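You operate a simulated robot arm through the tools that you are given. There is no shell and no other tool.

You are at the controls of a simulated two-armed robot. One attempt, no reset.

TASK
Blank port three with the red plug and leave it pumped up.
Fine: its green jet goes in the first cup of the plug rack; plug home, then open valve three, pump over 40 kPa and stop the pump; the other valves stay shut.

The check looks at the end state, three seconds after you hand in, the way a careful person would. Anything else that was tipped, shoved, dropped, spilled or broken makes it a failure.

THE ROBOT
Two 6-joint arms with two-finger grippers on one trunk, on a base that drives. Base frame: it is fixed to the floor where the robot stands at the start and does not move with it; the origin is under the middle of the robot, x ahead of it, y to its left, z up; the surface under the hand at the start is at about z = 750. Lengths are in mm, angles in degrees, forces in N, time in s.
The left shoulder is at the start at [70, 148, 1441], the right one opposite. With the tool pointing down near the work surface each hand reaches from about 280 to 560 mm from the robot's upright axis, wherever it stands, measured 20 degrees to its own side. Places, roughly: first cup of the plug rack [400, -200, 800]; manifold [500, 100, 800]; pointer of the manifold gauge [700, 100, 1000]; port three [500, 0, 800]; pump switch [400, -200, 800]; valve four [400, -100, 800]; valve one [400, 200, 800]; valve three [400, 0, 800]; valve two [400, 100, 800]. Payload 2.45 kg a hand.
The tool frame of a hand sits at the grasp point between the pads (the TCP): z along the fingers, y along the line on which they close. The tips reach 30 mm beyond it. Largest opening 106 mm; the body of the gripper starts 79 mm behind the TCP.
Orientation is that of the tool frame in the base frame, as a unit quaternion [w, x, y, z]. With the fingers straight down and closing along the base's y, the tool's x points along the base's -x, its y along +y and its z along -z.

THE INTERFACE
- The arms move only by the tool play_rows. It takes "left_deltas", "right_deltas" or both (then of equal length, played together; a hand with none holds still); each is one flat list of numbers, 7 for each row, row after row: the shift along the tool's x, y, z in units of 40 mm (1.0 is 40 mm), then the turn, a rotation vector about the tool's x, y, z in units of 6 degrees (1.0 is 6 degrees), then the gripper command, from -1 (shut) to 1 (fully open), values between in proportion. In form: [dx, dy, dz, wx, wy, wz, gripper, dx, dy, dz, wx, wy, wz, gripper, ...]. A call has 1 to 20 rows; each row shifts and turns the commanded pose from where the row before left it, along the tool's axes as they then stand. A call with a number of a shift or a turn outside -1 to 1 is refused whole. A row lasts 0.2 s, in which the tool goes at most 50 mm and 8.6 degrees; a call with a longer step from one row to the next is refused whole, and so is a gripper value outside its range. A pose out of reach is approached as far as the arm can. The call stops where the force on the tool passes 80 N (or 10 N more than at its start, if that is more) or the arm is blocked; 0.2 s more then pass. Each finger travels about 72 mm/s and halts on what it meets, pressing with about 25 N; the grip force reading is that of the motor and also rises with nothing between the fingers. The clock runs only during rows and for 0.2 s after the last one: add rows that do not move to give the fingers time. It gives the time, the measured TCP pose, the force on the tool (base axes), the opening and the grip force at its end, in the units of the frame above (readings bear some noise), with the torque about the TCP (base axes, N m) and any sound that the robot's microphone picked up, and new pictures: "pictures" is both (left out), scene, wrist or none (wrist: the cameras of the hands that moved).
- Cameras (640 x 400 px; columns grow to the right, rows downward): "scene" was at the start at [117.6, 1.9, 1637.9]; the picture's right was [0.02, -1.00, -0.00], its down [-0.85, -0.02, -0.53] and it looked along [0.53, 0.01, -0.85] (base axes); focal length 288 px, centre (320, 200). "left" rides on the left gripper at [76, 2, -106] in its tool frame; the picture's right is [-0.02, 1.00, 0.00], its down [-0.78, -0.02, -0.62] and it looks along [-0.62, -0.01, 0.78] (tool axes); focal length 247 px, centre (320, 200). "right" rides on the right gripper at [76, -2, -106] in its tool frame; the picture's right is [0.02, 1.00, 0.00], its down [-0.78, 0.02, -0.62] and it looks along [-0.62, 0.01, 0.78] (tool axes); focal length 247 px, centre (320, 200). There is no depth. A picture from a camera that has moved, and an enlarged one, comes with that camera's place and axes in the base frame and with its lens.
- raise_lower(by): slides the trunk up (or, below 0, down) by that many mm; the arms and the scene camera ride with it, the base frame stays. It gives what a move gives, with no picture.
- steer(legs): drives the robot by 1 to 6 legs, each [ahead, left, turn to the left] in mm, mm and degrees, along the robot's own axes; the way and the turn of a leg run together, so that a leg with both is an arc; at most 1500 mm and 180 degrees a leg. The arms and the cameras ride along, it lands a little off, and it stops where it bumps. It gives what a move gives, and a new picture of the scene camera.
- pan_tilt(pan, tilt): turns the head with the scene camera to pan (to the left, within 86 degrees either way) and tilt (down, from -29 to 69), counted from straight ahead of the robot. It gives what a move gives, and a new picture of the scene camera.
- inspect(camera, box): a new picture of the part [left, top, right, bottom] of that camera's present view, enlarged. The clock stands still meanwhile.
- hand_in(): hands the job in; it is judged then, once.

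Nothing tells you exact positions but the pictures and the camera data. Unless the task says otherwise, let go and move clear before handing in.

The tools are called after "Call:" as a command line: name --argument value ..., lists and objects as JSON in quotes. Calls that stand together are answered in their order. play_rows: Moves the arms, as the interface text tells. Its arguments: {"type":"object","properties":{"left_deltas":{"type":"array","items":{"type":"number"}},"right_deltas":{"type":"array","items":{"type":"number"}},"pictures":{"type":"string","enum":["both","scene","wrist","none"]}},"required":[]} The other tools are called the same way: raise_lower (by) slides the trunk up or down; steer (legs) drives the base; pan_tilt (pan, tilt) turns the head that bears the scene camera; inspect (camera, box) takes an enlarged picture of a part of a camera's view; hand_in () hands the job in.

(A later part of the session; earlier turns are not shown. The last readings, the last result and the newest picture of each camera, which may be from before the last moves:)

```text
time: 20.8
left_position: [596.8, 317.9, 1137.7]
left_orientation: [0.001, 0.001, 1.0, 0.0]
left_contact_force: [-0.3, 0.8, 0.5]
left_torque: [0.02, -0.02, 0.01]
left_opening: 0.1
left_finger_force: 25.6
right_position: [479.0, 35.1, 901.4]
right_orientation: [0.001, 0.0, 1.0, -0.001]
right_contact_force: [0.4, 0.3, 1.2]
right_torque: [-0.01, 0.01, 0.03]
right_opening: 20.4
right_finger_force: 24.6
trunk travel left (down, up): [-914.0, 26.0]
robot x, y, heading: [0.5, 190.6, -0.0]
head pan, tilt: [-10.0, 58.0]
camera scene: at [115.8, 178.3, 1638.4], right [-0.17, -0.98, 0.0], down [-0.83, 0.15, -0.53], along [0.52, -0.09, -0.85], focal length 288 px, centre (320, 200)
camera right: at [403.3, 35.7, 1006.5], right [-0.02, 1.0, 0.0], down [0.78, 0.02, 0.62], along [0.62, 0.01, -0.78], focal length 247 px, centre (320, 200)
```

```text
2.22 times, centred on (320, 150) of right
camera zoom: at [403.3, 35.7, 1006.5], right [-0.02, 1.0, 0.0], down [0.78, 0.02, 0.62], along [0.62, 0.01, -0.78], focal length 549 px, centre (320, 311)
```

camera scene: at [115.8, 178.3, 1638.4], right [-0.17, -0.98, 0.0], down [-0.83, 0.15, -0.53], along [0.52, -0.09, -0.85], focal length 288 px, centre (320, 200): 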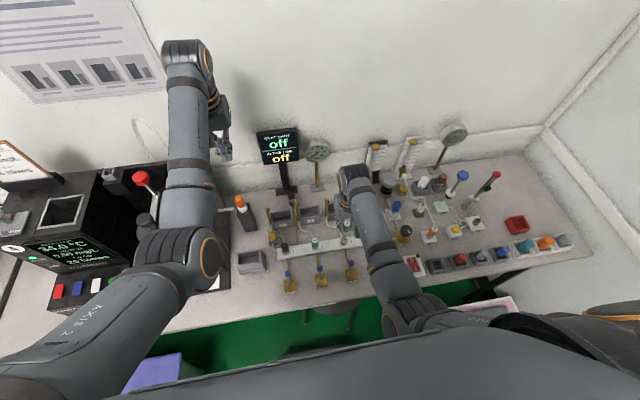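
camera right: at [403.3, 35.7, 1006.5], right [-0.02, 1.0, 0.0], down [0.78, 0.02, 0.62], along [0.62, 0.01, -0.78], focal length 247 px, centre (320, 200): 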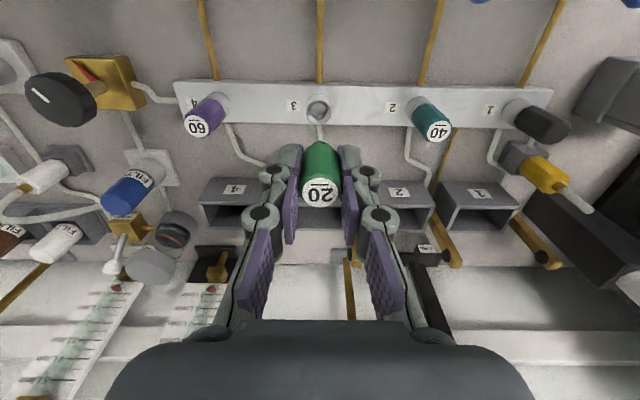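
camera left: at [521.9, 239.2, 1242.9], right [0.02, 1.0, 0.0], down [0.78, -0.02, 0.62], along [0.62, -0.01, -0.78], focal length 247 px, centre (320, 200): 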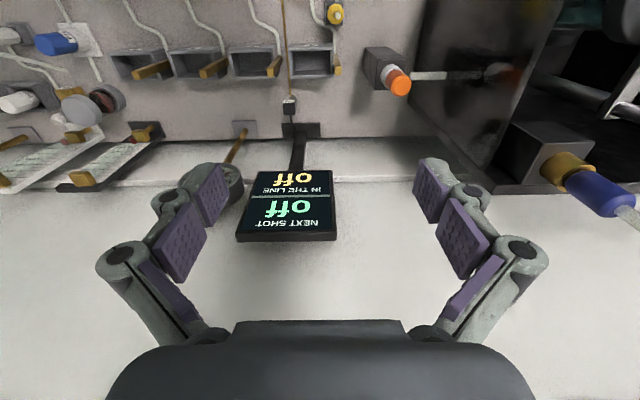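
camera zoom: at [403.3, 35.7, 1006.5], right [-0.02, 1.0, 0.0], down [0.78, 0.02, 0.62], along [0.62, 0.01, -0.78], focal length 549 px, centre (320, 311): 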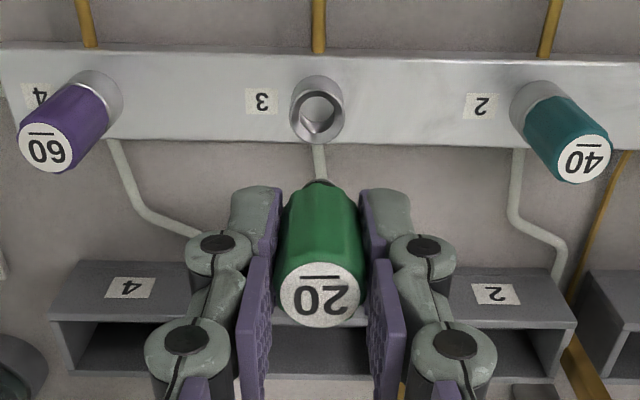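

The jet is free and hangs straight in the grip. The empty socket is centred at about (479, 35.3) with its rim near z = 781. Now I'll carry the jet toward the first rack cup at about (350, -230), staying at z ≈ 900.

Call:
play_rows --right_deltas '[0.3, -0.739, -0.02, 0, 0, 0, -1, 0.361, -0.739, -0.02, 0, 0, 0, -1, 0.361, -0.739, 0, 0, 0, 0, -1, 0.361, -0.739, 0, 0, 0, 0, -1, 0.361, -0.739, 0, 0, 0, 0, -1, 0.361, -0.739, 0, 0, 0, 0, -1, 0.361, -0.739, 0, 0, 0, 0, -1, 0.361, -0.739, 0, 0, 0, 0, -1, 0.361, -0.739, 0, 0, 0, 0, -1, 0, 0, 0, 0, 0, 0, -1]' --pictures "both"

Call:
inspect --camera "right" --box '[160, 20, 440, 220]'

```text
time: 23.0
left_position: [598.1, 317.2, 1136.4]
left_orientation: [0.0, 0.0, 1.0, 0.0]
left_contact_force: [-1.2, 0.5, -0.5]
left_torque: [0.01, 0.04, -0.01]
left_opening: 0.3
left_finger_force: 24.7
right_position: [352.0, -231.0, 898.7]
right_orientation: [0.0, 0.001, 1.0, 0.0]
right_contact_force: [-0.2, 1.0, -0.4]
right_torque: [0.01, 0.0, -0.01]
right_opening: 20.5
right_finger_force: 25.0
trunk travel left (down, up): [-914.0, 26.0]
robot x, y, heading: [-1.8, 190.2, -0.0]
head pan, tilt: [-10.0, 58.0]
camera scene: at [117.2, 178.7, 1638.3], right [-0.17, -0.98, 0.0], down [-0.84, 0.15, -0.53], along [0.52, -0.09, -0.85], focal length 288 px, centre (320, 200)
camera right: at [277.4, -230.6, 1006.3], right [-0.02, 1.0, 0.0], down [0.78, 0.02, 0.62], along [0.62, 0.01, -0.78], focal length 247 px, centre (320, 200)
```

scene: 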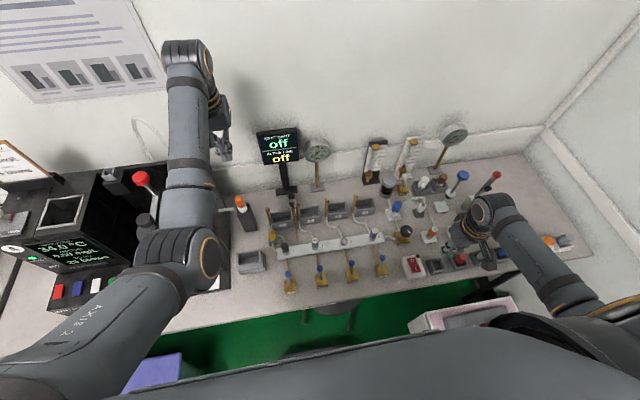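
right: 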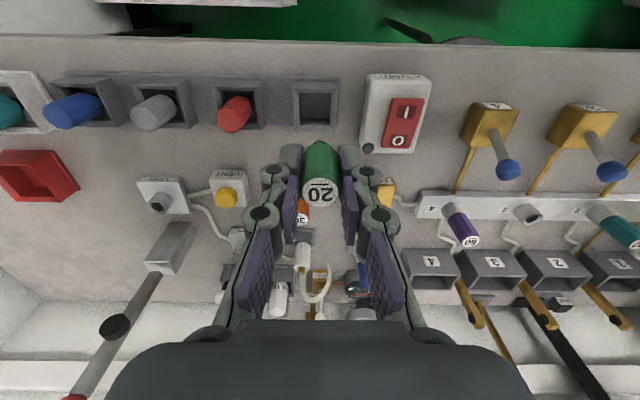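

```text
2.00 times, centred on (300, 120) of right
camera zoom: at [277.4, -230.6, 1006.3], right [-0.02, 1.0, 0.0], down [0.78, 0.02, 0.62], along [0.62, 0.01, -0.78], focal length 494 px, centre (360, 360)
```

zoom: 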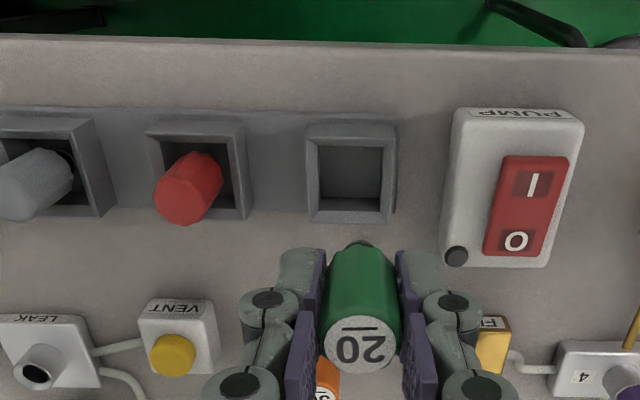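

The first cup's opening is centred near (352.5, -234.5), with its rim around z = 775–780. I'll align on it and come down to z = 842 to check.

Call:
play_rows --right_deltas '[0, -0.09, 0.4, 0, 0, 0, -1, 0, 0, 0.5, 0, 0, 0, -1, 0, 0, 0.5, 0, 0, 0, -1, 0, 0, 0, 0, 0, 0, -1]' --pictures "wrist"

Call:
inspect --camera "right" --box '[200, 40, 440, 220]'

Call:
inspect --camera "scene" --box '[400, 200, 560, 300]'

```text
time: 24.0
left_position: [597.8, 315.9, 1137.2]
left_orientation: [0.0, 0.0, 1.0, 0.0]
left_contact_force: [0.8, -0.1, 0.2]
left_torque: [-0.05, 0.01, -0.02]
left_opening: 0.1
left_finger_force: 24.8
right_position: [352.3, -234.3, 843.5]
right_orientation: [0.0, 0.0, 1.0, 0.0]
right_contact_force: [-0.3, -0.1, -0.2]
right_torque: [-0.02, -0.01, -0.03]
right_opening: 20.3
right_finger_force: 24.7
trunk travel left (down, up): [-914.0, 26.0]
robot x, y, heading: [-0.7, 187.8, 0.2]
head pan, tilt: [-10.0, 58.0]
camera right: at [276.9, -234.2, 950.8], right [-0.02, 1.0, 0.0], down [0.78, 0.02, 0.62], along [0.62, 0.01, -0.78], focal length 247 px, centre (320, 200)
```

right: 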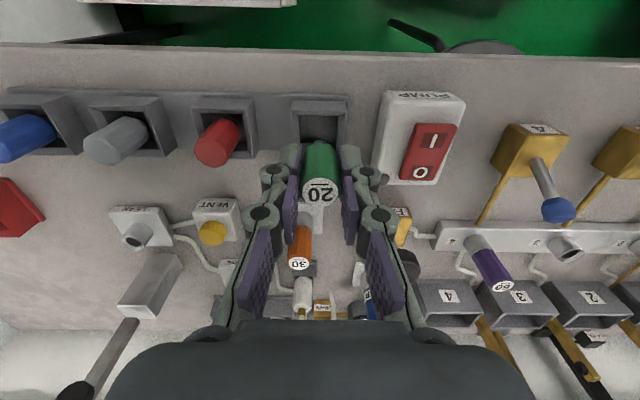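

```text
2.22 times, centred on (320, 130) of right
camera zoom: at [276.9, -234.2, 950.8], right [-0.02, 1.0, 0.0], down [0.78, 0.02, 0.62], along [0.62, 0.01, -0.78], focal length 549 px, centre (320, 356)
```

zoom: 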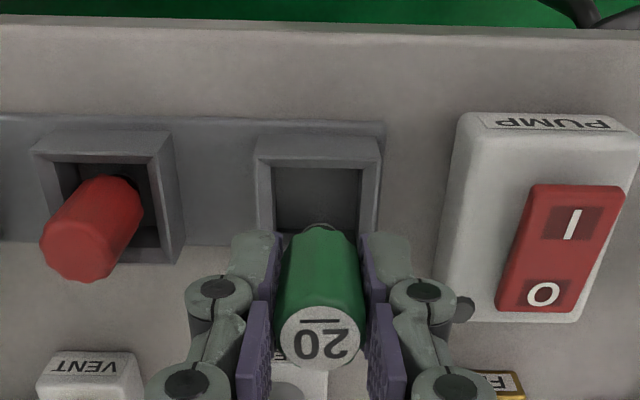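

```text
4.00 times, centred on (480, 250) of scene
camera zoom: at [116.7, 177.7, 1638.3], right [-0.17, -0.98, 0.0], down [-0.84, 0.15, -0.53], along [0.52, -0.09, -0.85], focal length 1152 px, centre (-320, 0)
```

zoom: 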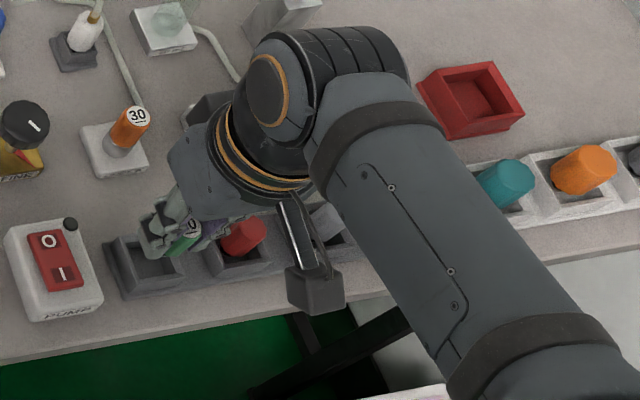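

The alignment across looks good, and my best estimate puts the cup centre 3 mm further ahead (x ≈ 355). I'll lower in small steps and watch the force.

Call:
play_rows --right_deltas '[-0.075, 0, 0.25, 0, 0, 0, -1, 0, 0, 0.2, 0, 0, 0, -1, 0, 0, 0, 0, 0, 0, -1]' --pictures "wrist"

Call:
inspect --camera "right" --box '[240, 80, 400, 220]'

Call:
inspect --camera "scene" --box '[420, 230, 500, 290]'

```text
time: 24.8
left_position: [597.9, 316.7, 1136.4]
left_orientation: [0.001, 0.0, 1.0, 0.0]
left_contact_force: [0.1, 0.1, 0.3]
left_torque: [0.02, 0.03, 0.03]
left_opening: 0.0
left_finger_force: 25.4
right_position: [356.8, -234.0, 827.0]
right_orientation: [0.0, 0.0, 1.0, 0.0]
right_contact_force: [-1.6, -0.1, -0.3]
right_torque: [0.0, -0.01, 0.0]
right_opening: 20.2
right_finger_force: 24.6
trunk travel left (down, up): [-914.0, 26.0]
robot x, y, heading: [-3.7, 191.4, -0.1]
head pan, tilt: [-10.0, 58.0]
camera right: at [280.1, -234.2, 933.2], right [-0.02, 1.0, 0.0], down [0.78, 0.02, 0.62], along [0.62, 0.01, -0.78], focal length 247 px, centre (320, 200)
```

right: 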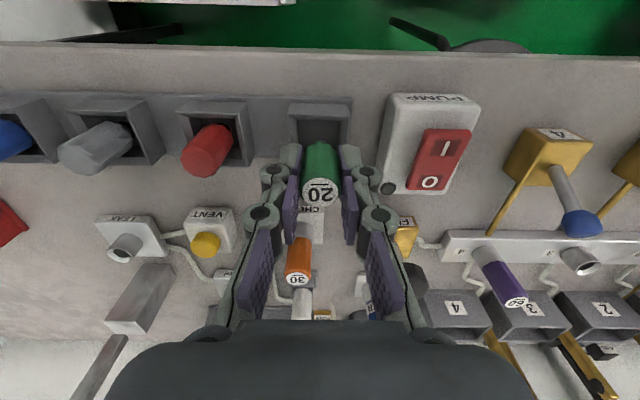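

```text
2.86 times, centred on (320, 150) of right
camera zoom: at [280.1, -234.2, 933.2], right [-0.02, 1.0, 0.0], down [0.78, 0.02, 0.62], along [0.62, 0.01, -0.78], focal length 706 px, centre (320, 343)
```

zoom: 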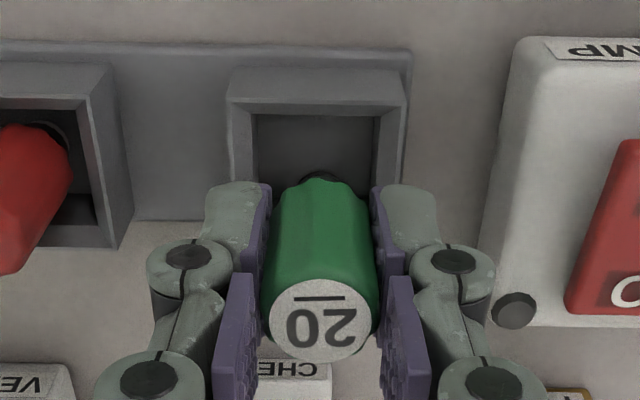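

```text
6.67 times, centred on (460, 260) of scene
camera zoom: at [116.5, 178.1, 1638.3], right [-0.17, -0.98, 0.0], down [-0.84, 0.15, -0.53], along [0.52, -0.09, -0.85], focal length 1920 px, centre (-613, -200)
```

zoom: 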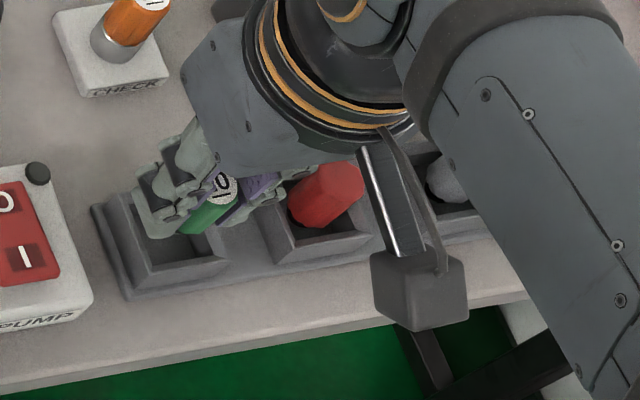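

Call:
play_rows --right_deltas '[0, 0, 0.15, 0, 0, 0, -1, 0, 0, 0.1, 0, 0, 0, -1, 0, 0, 0, 0, 0, 0, -1]' --pictures "wrist"

Call:
inspect --camera "right" --box '[240, 80, 400, 220]'

Call:
inspect --camera "scene" --box '[420, 230, 500, 290]'

```text
time: 25.6
left_position: [597.7, 317.0, 1137.1]
left_orientation: [0.0, 0.0, 1.0, 0.0]
left_contact_force: [-0.3, 0.2, 0.2]
left_torque: [0.0, 0.02, 0.01]
left_opening: 0.0
left_finger_force: 25.5
right_position: [355.6, -233.8, 817.8]
right_orientation: [0.0, 0.001, 1.0, 0.0]
right_contact_force: [0.1, 0.5, -0.7]
right_torque: [-0.02, 0.0, 0.01]
right_opening: 20.4
right_finger_force: 25.2
trunk travel left (down, up): [-914.0, 26.0]
robot x, y, heading: [-2.9, 183.6, 0.3]
head pan, tilt: [-10.0, 58.0]
camera right: at [280.1, -234.4, 923.8], right [-0.02, 1.0, 0.0], down [0.78, 0.02, 0.62], along [0.62, 0.01, -0.78], focal length 247 px, centre (320, 200)
```

right: 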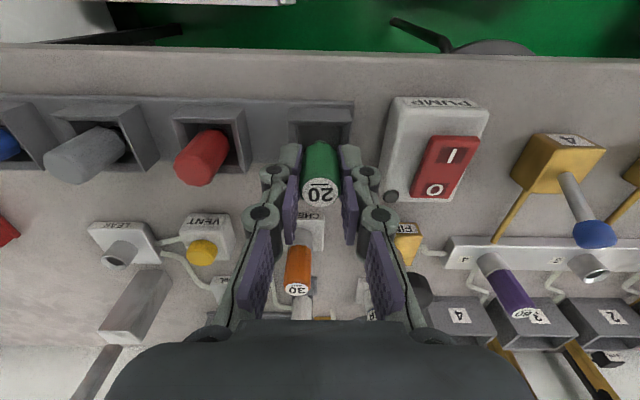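

```text
2.86 times, centred on (320, 150) of right
camera zoom: at [280.1, -234.4, 923.8], right [-0.02, 1.0, 0.0], down [0.78, 0.02, 0.62], along [0.62, 0.01, -0.78], focal length 706 px, centre (320, 343)
```

zoom: 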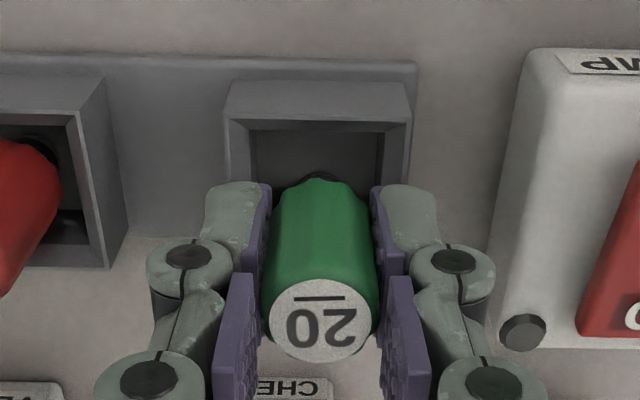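

```text
6.67 times, centred on (460, 260) of scene
camera zoom: at [116.9, 178.1, 1638.3], right [-0.17, -0.98, 0.0], down [-0.84, 0.15, -0.53], along [0.52, -0.09, -0.85], focal length 1920 px, centre (-613, -200)
```

zoom: 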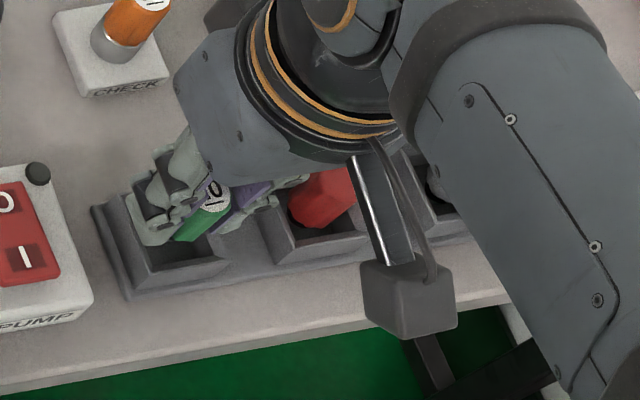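

The cup's rim is at about z = 778, centred near (356, -234.5), so the jet's nose is already inside it. I'll go a little lower, keeping the fingertips just above the rim.

Call:
play_rows --right_deltas '[0, 0, 0.1, 0, 0, 0, -1, 0, 0, 0.08, 0, 0, 0, -1, 0, 0, 0, 0, 0, 0, -1]' --pictures "none"

```text
time: 26.4
left_position: [599.1, 316.6, 1137.1]
left_orientation: [0.0, 0.0, 1.0, 0.0]
left_contact_force: [-1.3, -0.5, 0.7]
left_torque: [-0.05, 0.0, 0.0]
left_opening: 0.0
left_finger_force: 25.0
right_position: [355.6, -233.9, 809.8]
right_orientation: [0.0, 0.0, 1.0, 0.0]
right_contact_force: [0.4, 0.2, -1.1]
right_torque: [0.0, -0.02, 0.01]
right_opening: 20.4
right_finger_force: 25.0
trunk travel left (down, up): [-914.0, 26.0]
robot x, y, heading: [2.5, 192.5, 0.0]
head pan, tilt: [-10.0, 58.0]
```

Call:
play_rows --right_deltas '[0, 0, 0.06, 0, 0, 0, -1, 0, 0, 0, 0, 0, 0, -1]' --pictures "wrist"

Call:
inspect --camera "right" --box '[240, 80, 400, 220]'

```text
time: 27.0
left_position: [598.1, 316.4, 1136.3]
left_orientation: [0.0, 0.0, 1.0, 0.0]
left_contact_force: [0.4, -0.5, -0.4]
left_torque: [0.02, 0.01, 0.01]
left_opening: 0.1
left_finger_force: 25.3
right_position: [356.8, -234.0, 807.6]
right_orientation: [0.0, 0.001, 1.0, 0.001]
right_contact_force: [-1.1, 0.5, 0.2]
right_torque: [0.01, 0.01, -0.03]
right_opening: 20.2
right_finger_force: 24.6
trunk travel left (down, up): [-914.0, 26.0]
robot x, y, heading: [-0.6, 186.6, 0.1]
head pan, tilt: [-10.0, 58.0]
camera right: at [279.9, -234.3, 913.8], right [-0.02, 1.0, 0.0], down [0.78, 0.02, 0.62], along [0.62, 0.01, -0.78], focal length 247 px, centre (320, 200)
```

right: 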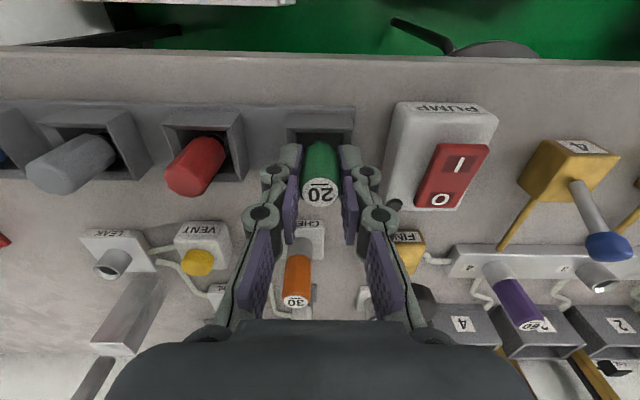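

```text
2.86 times, centred on (320, 150) of right
camera zoom: at [279.9, -234.3, 913.8], right [-0.02, 1.0, 0.0], down [0.78, 0.02, 0.62], along [0.62, 0.01, -0.78], focal length 706 px, centre (320, 343)
```

zoom: 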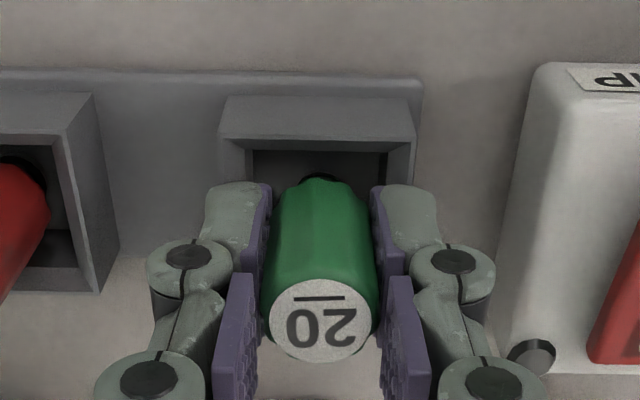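

Call:
play_rows --right_deltas '[0, 0, 0.05, 0, 0, 0, -1, 0, 0, 0, 0, 0, 0, -1]' --pictures "none"

Call:
play_rows --right_deltas '[0, 0, 0.05, 0, 0, 0, -1, 0, 0, 0, 0, 0, 0, -1]' --pictures "none"

```text
time: 27.6
left_position: [596.7, 316.5, 1137.9]
left_orientation: [0.0, 0.0, 1.0, 0.0]
left_contact_force: [0.2, -0.2, -1.5]
left_torque: [0.04, 0.01, -0.03]
left_opening: 0.1
left_finger_force: 24.7
right_position: [355.3, -232.9, 807.9]
right_orientation: [0.001, -0.001, 1.0, 0.0]
right_contact_force: [1.4, -6.5, 15.6]
right_torque: [0.03, 0.01, -0.02]
right_opening: 20.1
right_finger_force: 24.7
trunk travel left (down, up): [-914.0, 26.0]
robot x, y, heading: [1.1, 188.2, -0.1]
head pan, tilt: [-10.0, 58.0]
```

```text
time: 28.2
left_position: [596.5, 318.5, 1137.6]
left_orientation: [0.001, 0.0, 1.0, -0.001]
left_contact_force: [-0.1, 0.5, -0.8]
left_torque: [0.0, 0.01, 0.0]
left_opening: 0.0
left_finger_force: 25.2
right_position: [355.4, -235.3, 806.6]
right_orientation: [0.003, 0.001, 1.0, -0.001]
right_contact_force: [2.4, -12.8, 36.4]
right_torque: [-0.06, -0.01, 0.0]
right_opening: 20.2
right_finger_force: 25.2
trunk travel left (down, up): [-914.0, 26.0]
robot x, y, heading: [1.6, 192.7, -0.1]
head pan, tilt: [-10.0, 58.0]
```

Contact at about z = 806. I'll back off 3 mm to relieve it, then open the fingers gently.

Call:
play_rows --right_deltas '[0, 0, -0.1, 0, 0, 0, -1, 0, 0, 0, 0, 0, 0, -1]' --pictures "none"

Call:
play_rows --right_deltas '[0, 0, 0, 0, 0, 0, -0.55, 0, 0, 0, 0, 0, 0, -0.45, 0, 0, 0, 0, 0, 0, -0.35, 0, 0, 0, 0, 0, 0, -0.35]' --pictures "both"

Call:
inspect --camera "right" --box '[240, 80, 400, 220]'

Call:
inspect --camera "scene" --box '[420, 230, 500, 290]'

```text
time: 28.8
left_position: [598.3, 315.7, 1136.5]
left_orientation: [0.0, 0.0, 1.0, 0.0]
left_contact_force: [-0.5, 0.4, -0.4]
left_torque: [0.02, 0.03, -0.01]
left_opening: 0.0
left_finger_force: 25.1
right_position: [356.8, -234.8, 807.1]
right_orientation: [0.0, 0.001, 1.0, 0.001]
right_contact_force: [6.3, -12.3, 11.9]
right_torque: [-0.31, -0.22, -0.07]
right_opening: 19.9
right_finger_force: 24.6
trunk travel left (down, up): [-914.0, 26.0]
robot x, y, heading: [0.7, 188.6, 0.1]
head pan, tilt: [-10.0, 58.0]
```

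```text
time: 29.8
left_position: [599.1, 317.5, 1136.2]
left_orientation: [0.0, 0.0, 1.0, 0.001]
left_contact_force: [0.7, -0.5, 0.2]
left_torque: [0.0, -0.01, -0.04]
left_opening: 0.0
left_finger_force: 25.0
right_position: [355.1, -233.6, 807.2]
right_orientation: [-0.001, 0.001, 1.0, 0.0]
right_contact_force: [1.4, 0.2, -0.7]
right_torque: [-0.02, -0.03, 0.0]
right_opening: 34.4
right_finger_force: 0.0
trunk travel left (down, up): [-914.0, 26.0]
robot x, y, heading: [-1.0, 192.6, -0.1]
head pan, tilt: [-10.0, 58.0]
camera scene: at [117.2, 178.4, 1638.2], right [-0.17, -0.98, 0.0], down [-0.84, 0.15, -0.53], along [0.52, -0.09, -0.85], focal length 288 px, centre (320, 200)
camera right: at [279.7, -234.2, 914.1], right [-0.02, 1.0, 0.0], down [0.78, 0.02, 0.62], along [0.62, 0.01, -0.78], focal length 247 px, centre (320, 200)
```

scene: 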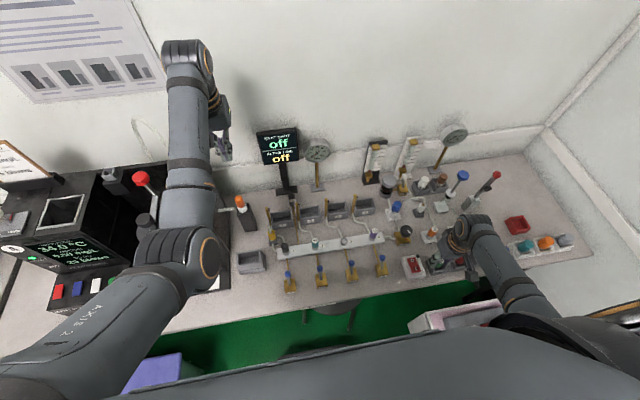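
right: 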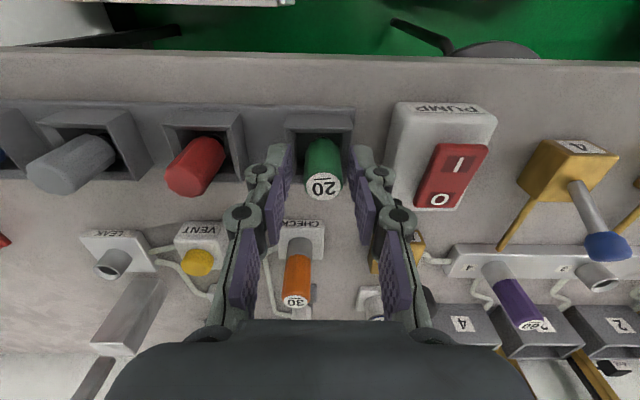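

```text
2.86 times, centred on (320, 150) of right
camera zoom: at [279.7, -234.2, 914.1], right [-0.02, 1.0, 0.0], down [0.78, 0.02, 0.62], along [0.62, 0.01, -0.78], focal length 706 px, centre (320, 343)
```

zoom: 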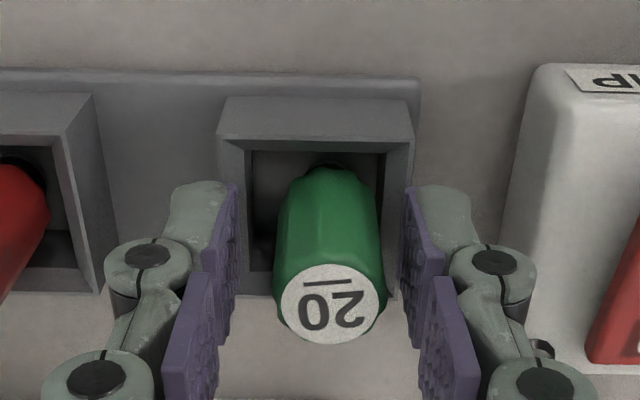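

```text
6.67 times, centred on (460, 260) of scene
camera zoom: at [117.2, 178.4, 1638.2], right [-0.17, -0.98, 0.0], down [-0.84, 0.15, -0.53], along [0.52, -0.09, -0.85], focal length 1920 px, centre (-613, -200)
```

zoom: 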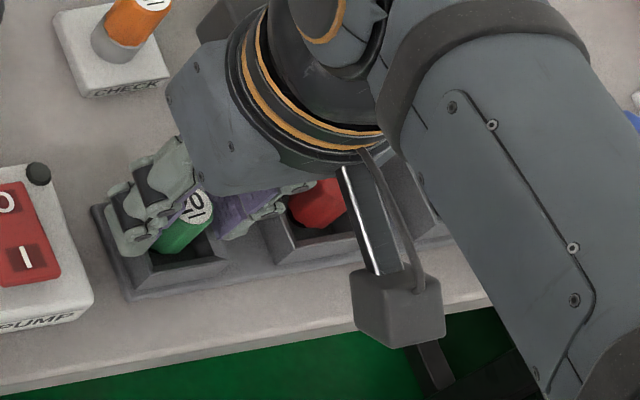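

The jet now stands in the first cup, leaning slightly as the other plugs do. I'll lift straight up and look.

Call:
play_rows --right_deltas '[0, 0, -0.3, 0, 0, 0, -0.35, 0, 0, -0.6, 0, 0, 0, -0.35, 0, 0, -0.7, 0, 0, 0, -0.35, 0, 0, -0.5, 0, 0, 0, -0.35, 0, 0, 0, 0, 0, 0, -0.2]' --pictures "wrist"

Call:
inspect --camera "right" --box '[200, 40, 400, 180]'

```text
time: 31.0
left_position: [598.9, 315.4, 1136.4]
left_orientation: [0.0, 0.001, 1.0, -0.001]
left_contact_force: [0.5, 0.8, -0.4]
left_torque: [0.02, -0.02, 0.02]
left_opening: 0.1
left_finger_force: 24.3
right_position: [357.2, -233.3, 891.0]
right_orientation: [-0.001, 0.001, 1.0, 0.0]
right_contact_force: [0.1, -0.1, -0.4]
right_torque: [-0.01, 0.02, -0.02]
right_opening: 42.3
right_finger_force: 0.0
trunk travel left (down, up): [-914.0, 26.0]
robot x, y, heading: [-3.8, 189.6, 0.2]
head pan, tilt: [-10.0, 58.0]
camera right: at [280.2, -234.0, 998.0], right [-0.02, 1.0, 0.0], down [0.78, 0.02, 0.62], along [0.62, 0.01, -0.78], focal length 247 px, centre (320, 200)
```

right: 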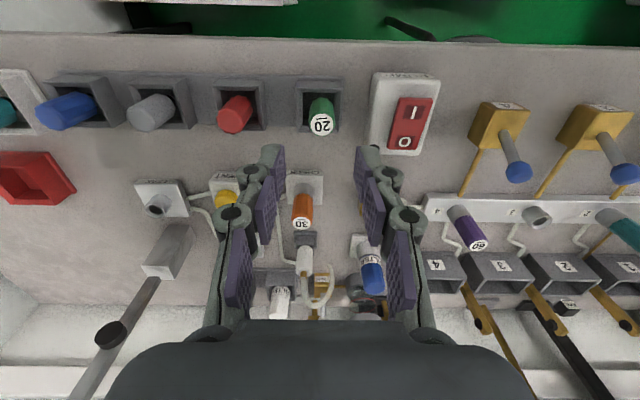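

```text
2.86 times, centred on (300, 110) of right
camera zoom: at [280.2, -234.0, 998.0], right [-0.02, 1.0, 0.0], down [0.78, 0.02, 0.62], along [0.62, 0.01, -0.78], focal length 706 px, centre (377, 457)
```

zoom: 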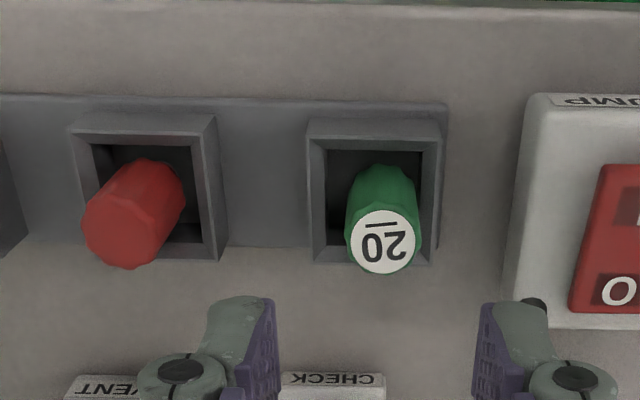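

The jet stands properly in cup one. The red plug is in cup two at about (356, -304), with a head roughly 25 mm wide. I'll move over it with the fingers opened to about 56 mm.

Call:
play_rows --right_deltas '[0, -0.6, 0, 0, 0, 0, 0.06, 0, -0.6, 0, 0, 0, 0, 0.06, 0, -0.57, 0, 0, 0, 0, 0.06, 0, 0, 0.6, 0, 0, 0, 0.06, 0, 0, 0, 0, 0, 0, 0.06]' --pictures "both"

Call:
inspect --camera "right" --box '[220, 60, 420, 200]'

```text
time: 32.2
left_position: [598.0, 317.0, 1137.0]
left_orientation: [0.0, 0.0, 1.0, 0.0]
left_contact_force: [-0.1, 0.3, -0.3]
left_torque: [-0.01, 0.0, -0.01]
left_opening: 0.0
left_finger_force: 24.8
right_position: [355.8, -304.7, 868.1]
right_orientation: [0.0, 0.001, 1.0, 0.0]
right_contact_force: [-0.3, 1.0, -0.1]
right_torque: [0.0, 0.01, 0.04]
right_opening: 56.2
right_finger_force: 0.1
trunk travel left (down, up): [-914.0, 26.0]
robot x, y, heading: [2.8, 191.2, -0.2]
head pan, tilt: [-10.0, 58.0]
camera scene: at [116.9, 178.1, 1638.3], right [-0.17, -0.98, 0.0], down [-0.84, 0.15, -0.53], along [0.52, -0.09, -0.85], focal length 288 px, centre (320, 200)
camera right: at [280.0, -305.5, 973.3], right [-0.02, 1.0, 0.0], down [0.78, 0.02, 0.62], along [0.62, 0.01, -0.78], focal length 247 px, centre (320, 200)
```

scene: 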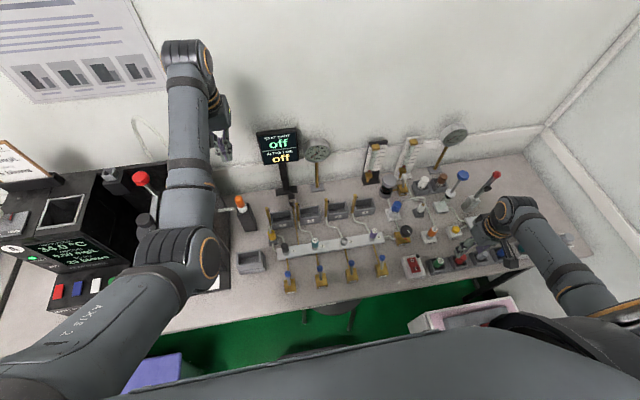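
right: 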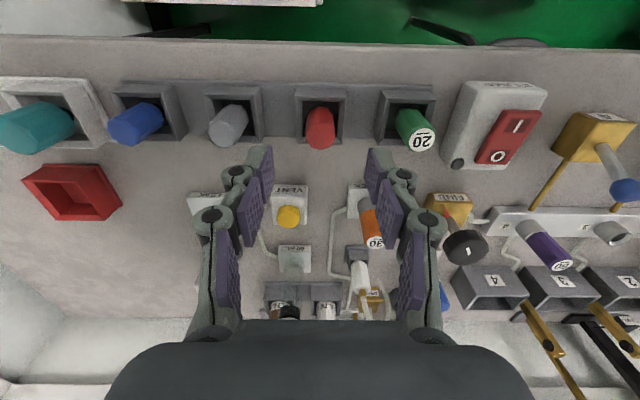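

```text
2.86 times, centred on (320, 130) of right
camera zoom: at [280.0, -305.5, 973.3], right [-0.02, 1.0, 0.0], down [0.78, 0.02, 0.62], along [0.62, 0.01, -0.78], focal length 706 px, centre (320, 400)
```

zoom: 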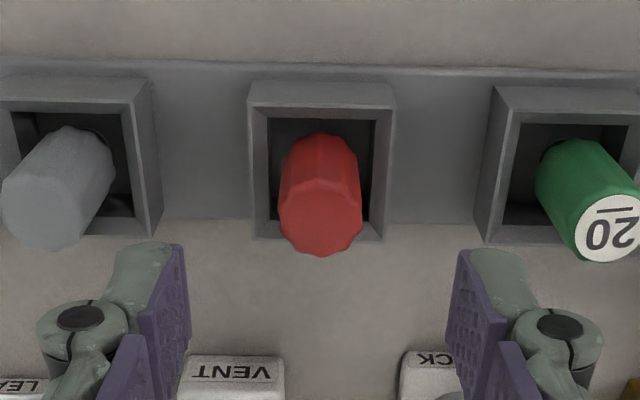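

The red plug is centred under the hand, with its head top at about z = 804. I'll lower to z = 810 and close.

Call:
play_rows --right_deltas '[0, 0, 0.5, 0, 0, 0, 0.06, 0, 0, 0.5, 0, 0, 0, 0.06, 0, 0, 0.43, 0, 0, 0, 0.06, 0, 0, 0, 0, 0, 0, 0.06]' --pictures "wrist"

Call:
inspect --camera "right" --box '[220, 90, 420, 240]'

```text
time: 33.2
left_position: [597.6, 316.3, 1137.1]
left_orientation: [0.0, 0.0, 1.0, 0.0]
left_contact_force: [-0.9, 0.2, 0.1]
left_torque: [-0.02, 0.01, 0.0]
left_opening: 0.0
left_finger_force: 25.4
right_position: [355.5, -305.0, 809.9]
right_orientation: [-0.001, -0.001, 1.0, 0.0]
right_contact_force: [0.0, -0.3, 0.1]
right_torque: [-0.01, 0.04, 0.0]
right_opening: 56.3
right_finger_force: 0.1
trunk travel left (down, up): [-914.0, 26.0]
robot x, y, heading: [2.3, 188.4, -0.1]
head pan, tilt: [-10.0, 58.0]
camera right: at [279.8, -305.5, 915.9], right [-0.02, 1.0, 0.0], down [0.78, 0.02, 0.62], along [0.62, 0.01, -0.78], focal length 247 px, centre (320, 200)
```

right: 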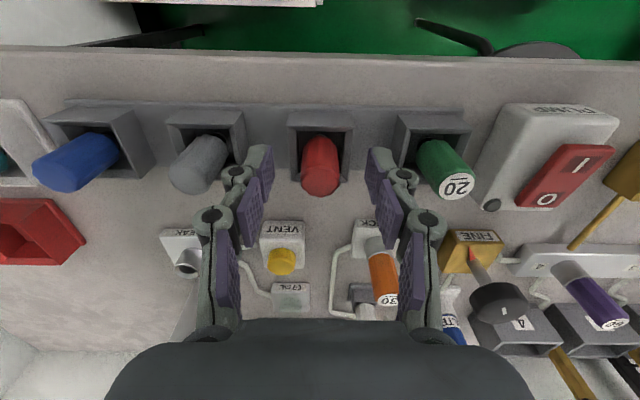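

```text
2.67 times, centred on (320, 165) of right
camera zoom: at [279.8, -305.5, 915.9], right [-0.02, 1.0, 0.0], down [0.78, 0.02, 0.62], along [0.62, 0.01, -0.78], focal length 659 px, centre (320, 293)
```

zoom: 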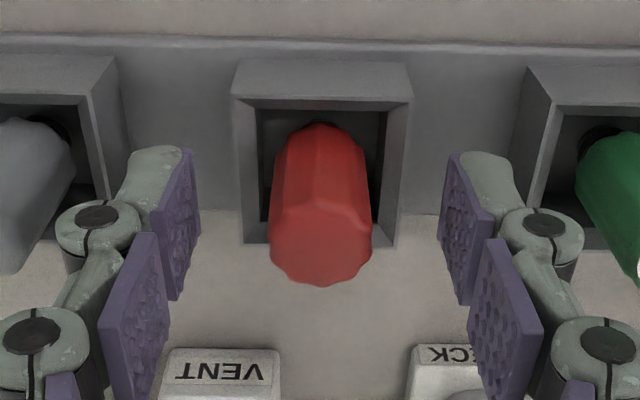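

Call:
play_rows --right_deltas '[0, 0, 0, 0, 0, 0, -0.3, 0, 0, 0, 0, 0, 0, -0.6, 0, 0, 0, 0, 0, 0, -1, 0, 0, 0, 0, 0, 0, -1]' --pictures "wrist"

Call:
inspect --camera "right" --box '[220, 90, 420, 240]'

```text
time: 34.2
left_position: [598.5, 316.1, 1137.2]
left_orientation: [-0.001, 0.0, 1.0, 0.0]
left_contact_force: [0.0, 0.6, -0.3]
left_torque: [-0.02, -0.03, -0.01]
left_opening: 0.0
left_finger_force: 25.3
right_position: [355.4, -306.0, 810.4]
right_orientation: [0.0, 0.001, 1.0, 0.0]
right_contact_force: [-0.7, -0.6, 0.0]
right_torque: [-0.02, 0.04, 0.03]
right_opening: 20.2
right_finger_force: 24.6
trunk travel left (down, up): [-914.0, 26.0]
robot x, y, heading: [3.3, 194.0, -0.0]
head pan, tilt: [-10.0, 58.0]
camera right: at [279.8, -305.6, 916.1], right [-0.02, 1.0, 0.0], down [0.78, 0.02, 0.62], along [0.62, 0.01, -0.78], focal length 247 px, centre (320, 200)
```

right: 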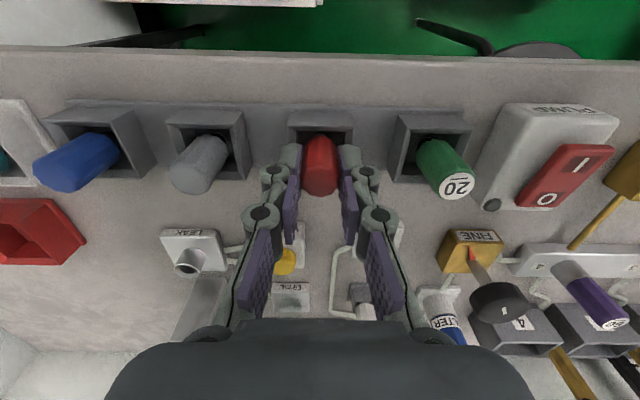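

```text
2.67 times, centred on (320, 165) of right
camera zoom: at [279.8, -305.6, 916.1], right [-0.02, 1.0, 0.0], down [0.78, 0.02, 0.62], along [0.62, 0.01, -0.78], focal length 659 px, centre (320, 293)
```

zoom: 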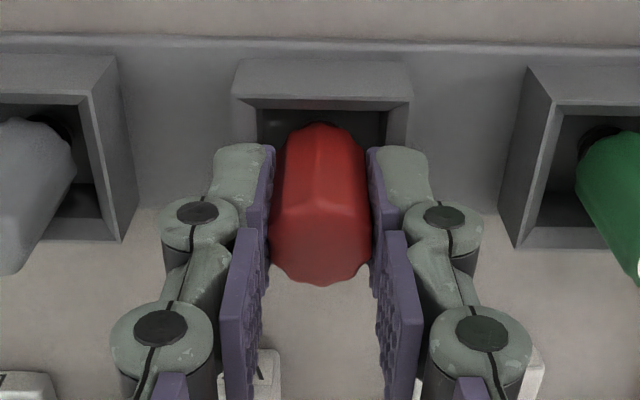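

Gripped at 20.2 mm. Lifting the red plug straight out of its cup.

Call:
play_rows --right_deltas '[0, 0, -0.3, 0, 0, 0, -1, 0, 0, -0.6, 0, 0, 0, -1, 0, 0, -0.7, 0, 0, 0, -1, 0, 0, -0.7, 0, 0, 0, -1, 0, 0, 0, 0, 0, 0, -1]' --pictures "both"

Call:
inspect --camera "right" --box '[220, 90, 420, 240]'

Call:
inspect --camera "scene" --box '[430, 180, 550, 270]'

```text
time: 35.4
left_position: [598.8, 316.4, 1136.1]
left_orientation: [0.0, 0.0, 1.0, 0.0]
left_contact_force: [0.3, -0.7, -0.4]
left_torque: [0.02, 0.0, 0.01]
left_opening: 0.0
left_finger_force: 25.3
right_position: [354.3, -304.6, 903.2]
right_orientation: [-0.001, 0.001, 1.0, 0.0]
right_contact_force: [0.5, 0.5, -0.4]
right_torque: [0.02, -0.02, 0.01]
right_opening: 20.4
right_finger_force: 24.9
trunk travel left (down, up): [-914.0, 26.0]
robot x, y, heading: [3.4, 193.3, -0.0]
head pan, tilt: [-10.0, 58.0]
camera scene: at [117.1, 178.0, 1638.2], right [-0.17, -0.98, 0.0], down [-0.84, 0.15, -0.53], along [0.52, -0.09, -0.85], focal length 288 px, centre (320, 200)
camera right: at [279.5, -304.8, 1008.8], right [-0.02, 1.0, 0.0], down [0.78, 0.02, 0.62], along [0.62, 0.01, -0.78], focal length 247 px, centre (320, 200)
```

scene: 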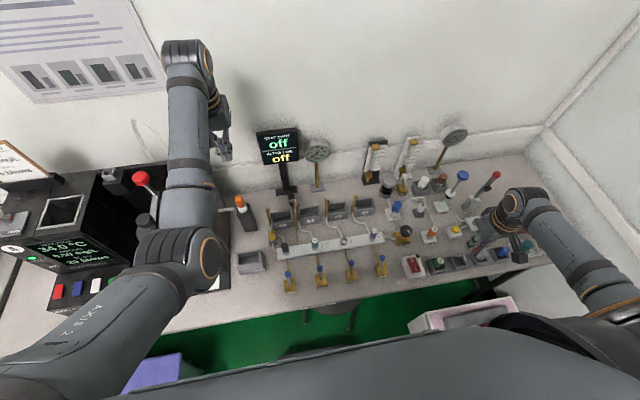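
right: 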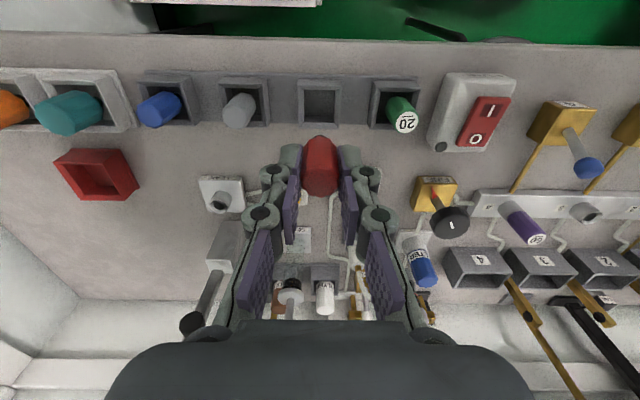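

```text
2.67 times, centred on (320, 165) of right
camera zoom: at [279.5, -304.8, 1008.8], right [-0.02, 1.0, 0.0], down [0.78, 0.02, 0.62], along [0.62, 0.01, -0.78], focal length 659 px, centre (320, 293)
```

zoom: 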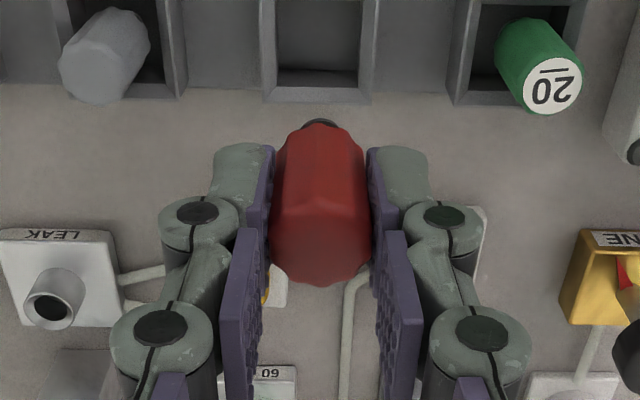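

```text
4.44 times, centred on (490, 225) of scene
camera zoom: at [117.1, 178.0, 1638.2], right [-0.17, -0.98, 0.0], down [-0.84, 0.15, -0.53], along [0.52, -0.09, -0.85], focal length 1280 px, centre (-436, 89)
```

zoom: 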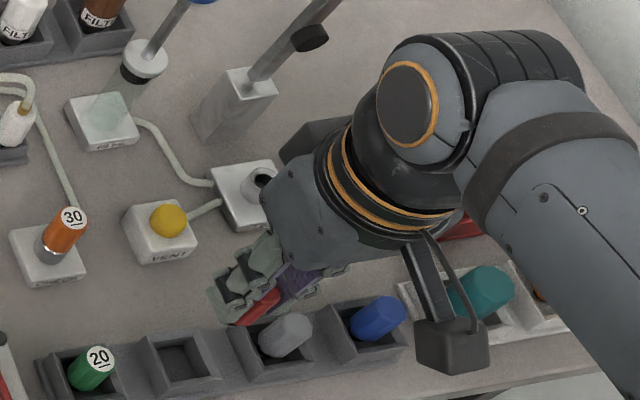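

The plug is held upright and its dark stem points down. I'll carry it back at z ≈ 903 to above port three at (479.7, 35.4).

Call:
play_rows --right_deltas '[-0.2827, 0.773, 0, 0, 0, 0, -1, -0.2827, 0.773, 0, 0, 0, 0, -1, -0.2827, 0.773, 0, 0, 0, 0, -1, -0.2827, 0.773, 0, 0, 0, 0, -1, -0.2827, 0.773, 0, 0, 0, 0, -1, -0.2827, 0.773, 0, 0, 0, 0, -1, -0.2827, 0.773, 0, 0, 0, 0, -1, -0.2827, 0.773, 0, 0, 0, 0, -1, -0.2827, 0.773, 0, 0, 0, 0, -1, -0.2827, 0.773, 0, 0, 0, 0, -1, -0.2827, 0.773, 0, 0, 0, 0, -1, 0, 0, 0.5, 0, 0, 0, -1, 0, 0, 0.4, 0, 0, 0, -1, 0, 0, 0, 0, 0, 0, -1]' --pictures "both"

Call:
inspect --camera "right" --box '[240, 80, 400, 220]'

```text
time: 38.4
left_position: [598.2, 318.0, 1136.6]
left_orientation: [0.0, 0.0, 1.0, -0.001]
left_contact_force: [-0.4, 0.0, 0.5]
left_torque: [-0.02, 0.04, -0.01]
left_opening: 0.0
left_finger_force: 24.8
right_position: [480.3, 34.7, 868.4]
right_orientation: [-0.001, 0.001, 1.0, -0.001]
right_contact_force: [0.2, 0.3, -0.3]
right_torque: [-0.02, -0.01, 0.02]
right_opening: 20.2
right_finger_force: 24.9
trunk travel left (down, up): [-914.0, 26.0]
robot x, y, heading: [0.6, 188.9, 0.2]
head pan, tilt: [-10.0, 58.0]
camera scene: at [117.0, 179.0, 1638.3], right [-0.17, -0.98, 0.0], down [-0.84, 0.15, -0.53], along [0.52, -0.09, -0.85], focal length 288 px, centre (320, 200)
camera right: at [404.7, 34.6, 972.9], right [-0.02, 1.0, 0.0], down [0.78, 0.02, 0.62], along [0.62, 0.01, -0.78], focal length 247 px, centre (320, 200)
```

scene: 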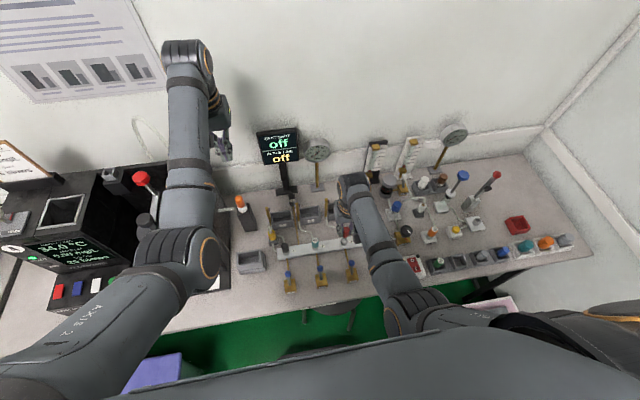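
right: 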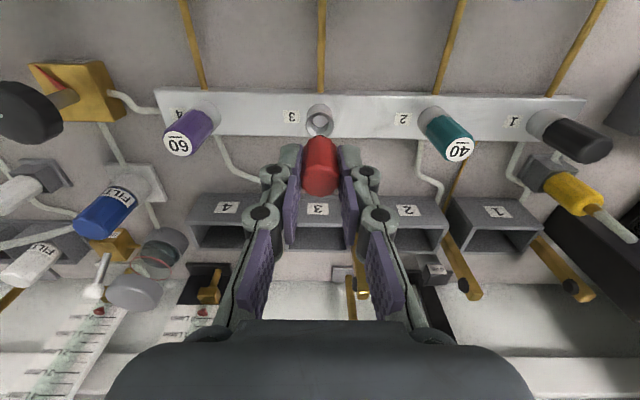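

```text
2.86 times, centred on (320, 150) of right
camera zoom: at [404.7, 34.6, 972.9], right [-0.02, 1.0, 0.0], down [0.78, 0.02, 0.62], along [0.62, 0.01, -0.78], focal length 706 px, centre (320, 343)
```

zoom: 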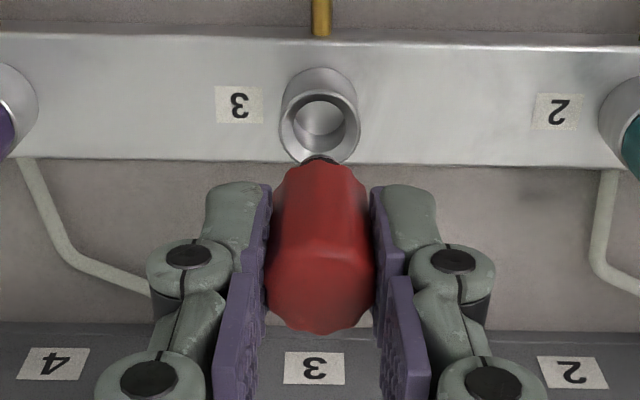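

The plug is lined up with the socket to within about 1 mm. I'll step down to z ≈ 845 and check again before it enters.

Call:
play_rows --right_deltas '[0, 0, 0.3, 0, 0, 0, -1, 0, 0, 0.26, 0, 0, 0, -1, 0, 0, 0, 0, 0, 0, -1]' --pictures "wrist"

Call:
inspect --camera "right" --box '[260, 90, 380, 200]'

Call:
inspect --camera "scene" --box '[310, 210, 390, 260]'

```text
time: 39.2
left_position: [598.2, 318.0, 1136.4]
left_orientation: [0.0, 0.0, 1.0, -0.001]
left_contact_force: [0.5, 0.0, -0.2]
left_torque: [0.01, -0.04, 0.03]
left_opening: 0.2
left_finger_force: 25.0
right_position: [479.9, 34.7, 844.4]
right_orientation: [0.0, 0.001, 1.0, 0.0]
right_contact_force: [-0.5, 0.7, 0.2]
right_torque: [0.02, -0.02, -0.01]
right_opening: 20.1
right_finger_force: 24.9
trunk travel left (down, up): [-914.0, 26.0]
robot x, y, heading: [-1.0, 190.9, -0.0]
head pan, tilt: [-10.0, 58.0]
camera right: at [404.6, 34.4, 950.5], right [-0.02, 1.0, 0.0], down [0.78, 0.02, 0.62], along [0.62, 0.01, -0.78], focal length 247 px, centre (320, 200)
```

right: 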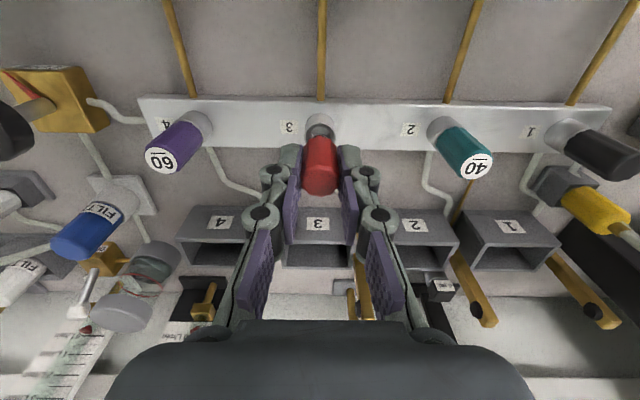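

```text
3.64 times, centred on (320, 145) of right
camera zoom: at [404.6, 34.4, 950.5], right [-0.02, 1.0, 0.0], down [0.78, 0.02, 0.62], along [0.62, 0.01, -0.78], focal length 898 px, centre (320, 400)
```

zoom: 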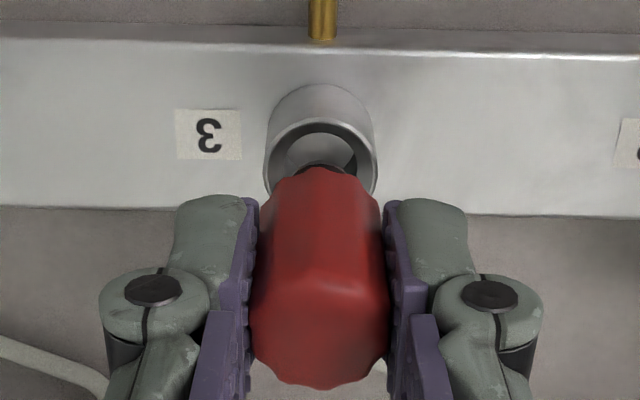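

```text
8.00 times, centred on (350, 235) of scene
camera zoom: at [116.7, 178.1, 1638.3], right [-0.17, -0.98, 0.0], down [-0.84, 0.15, -0.53], along [0.52, -0.09, -0.85], focal length 2304 px, centre (80, -80)
```

zoom: 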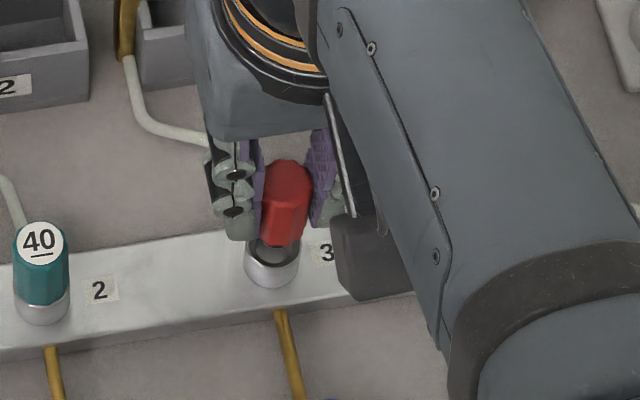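

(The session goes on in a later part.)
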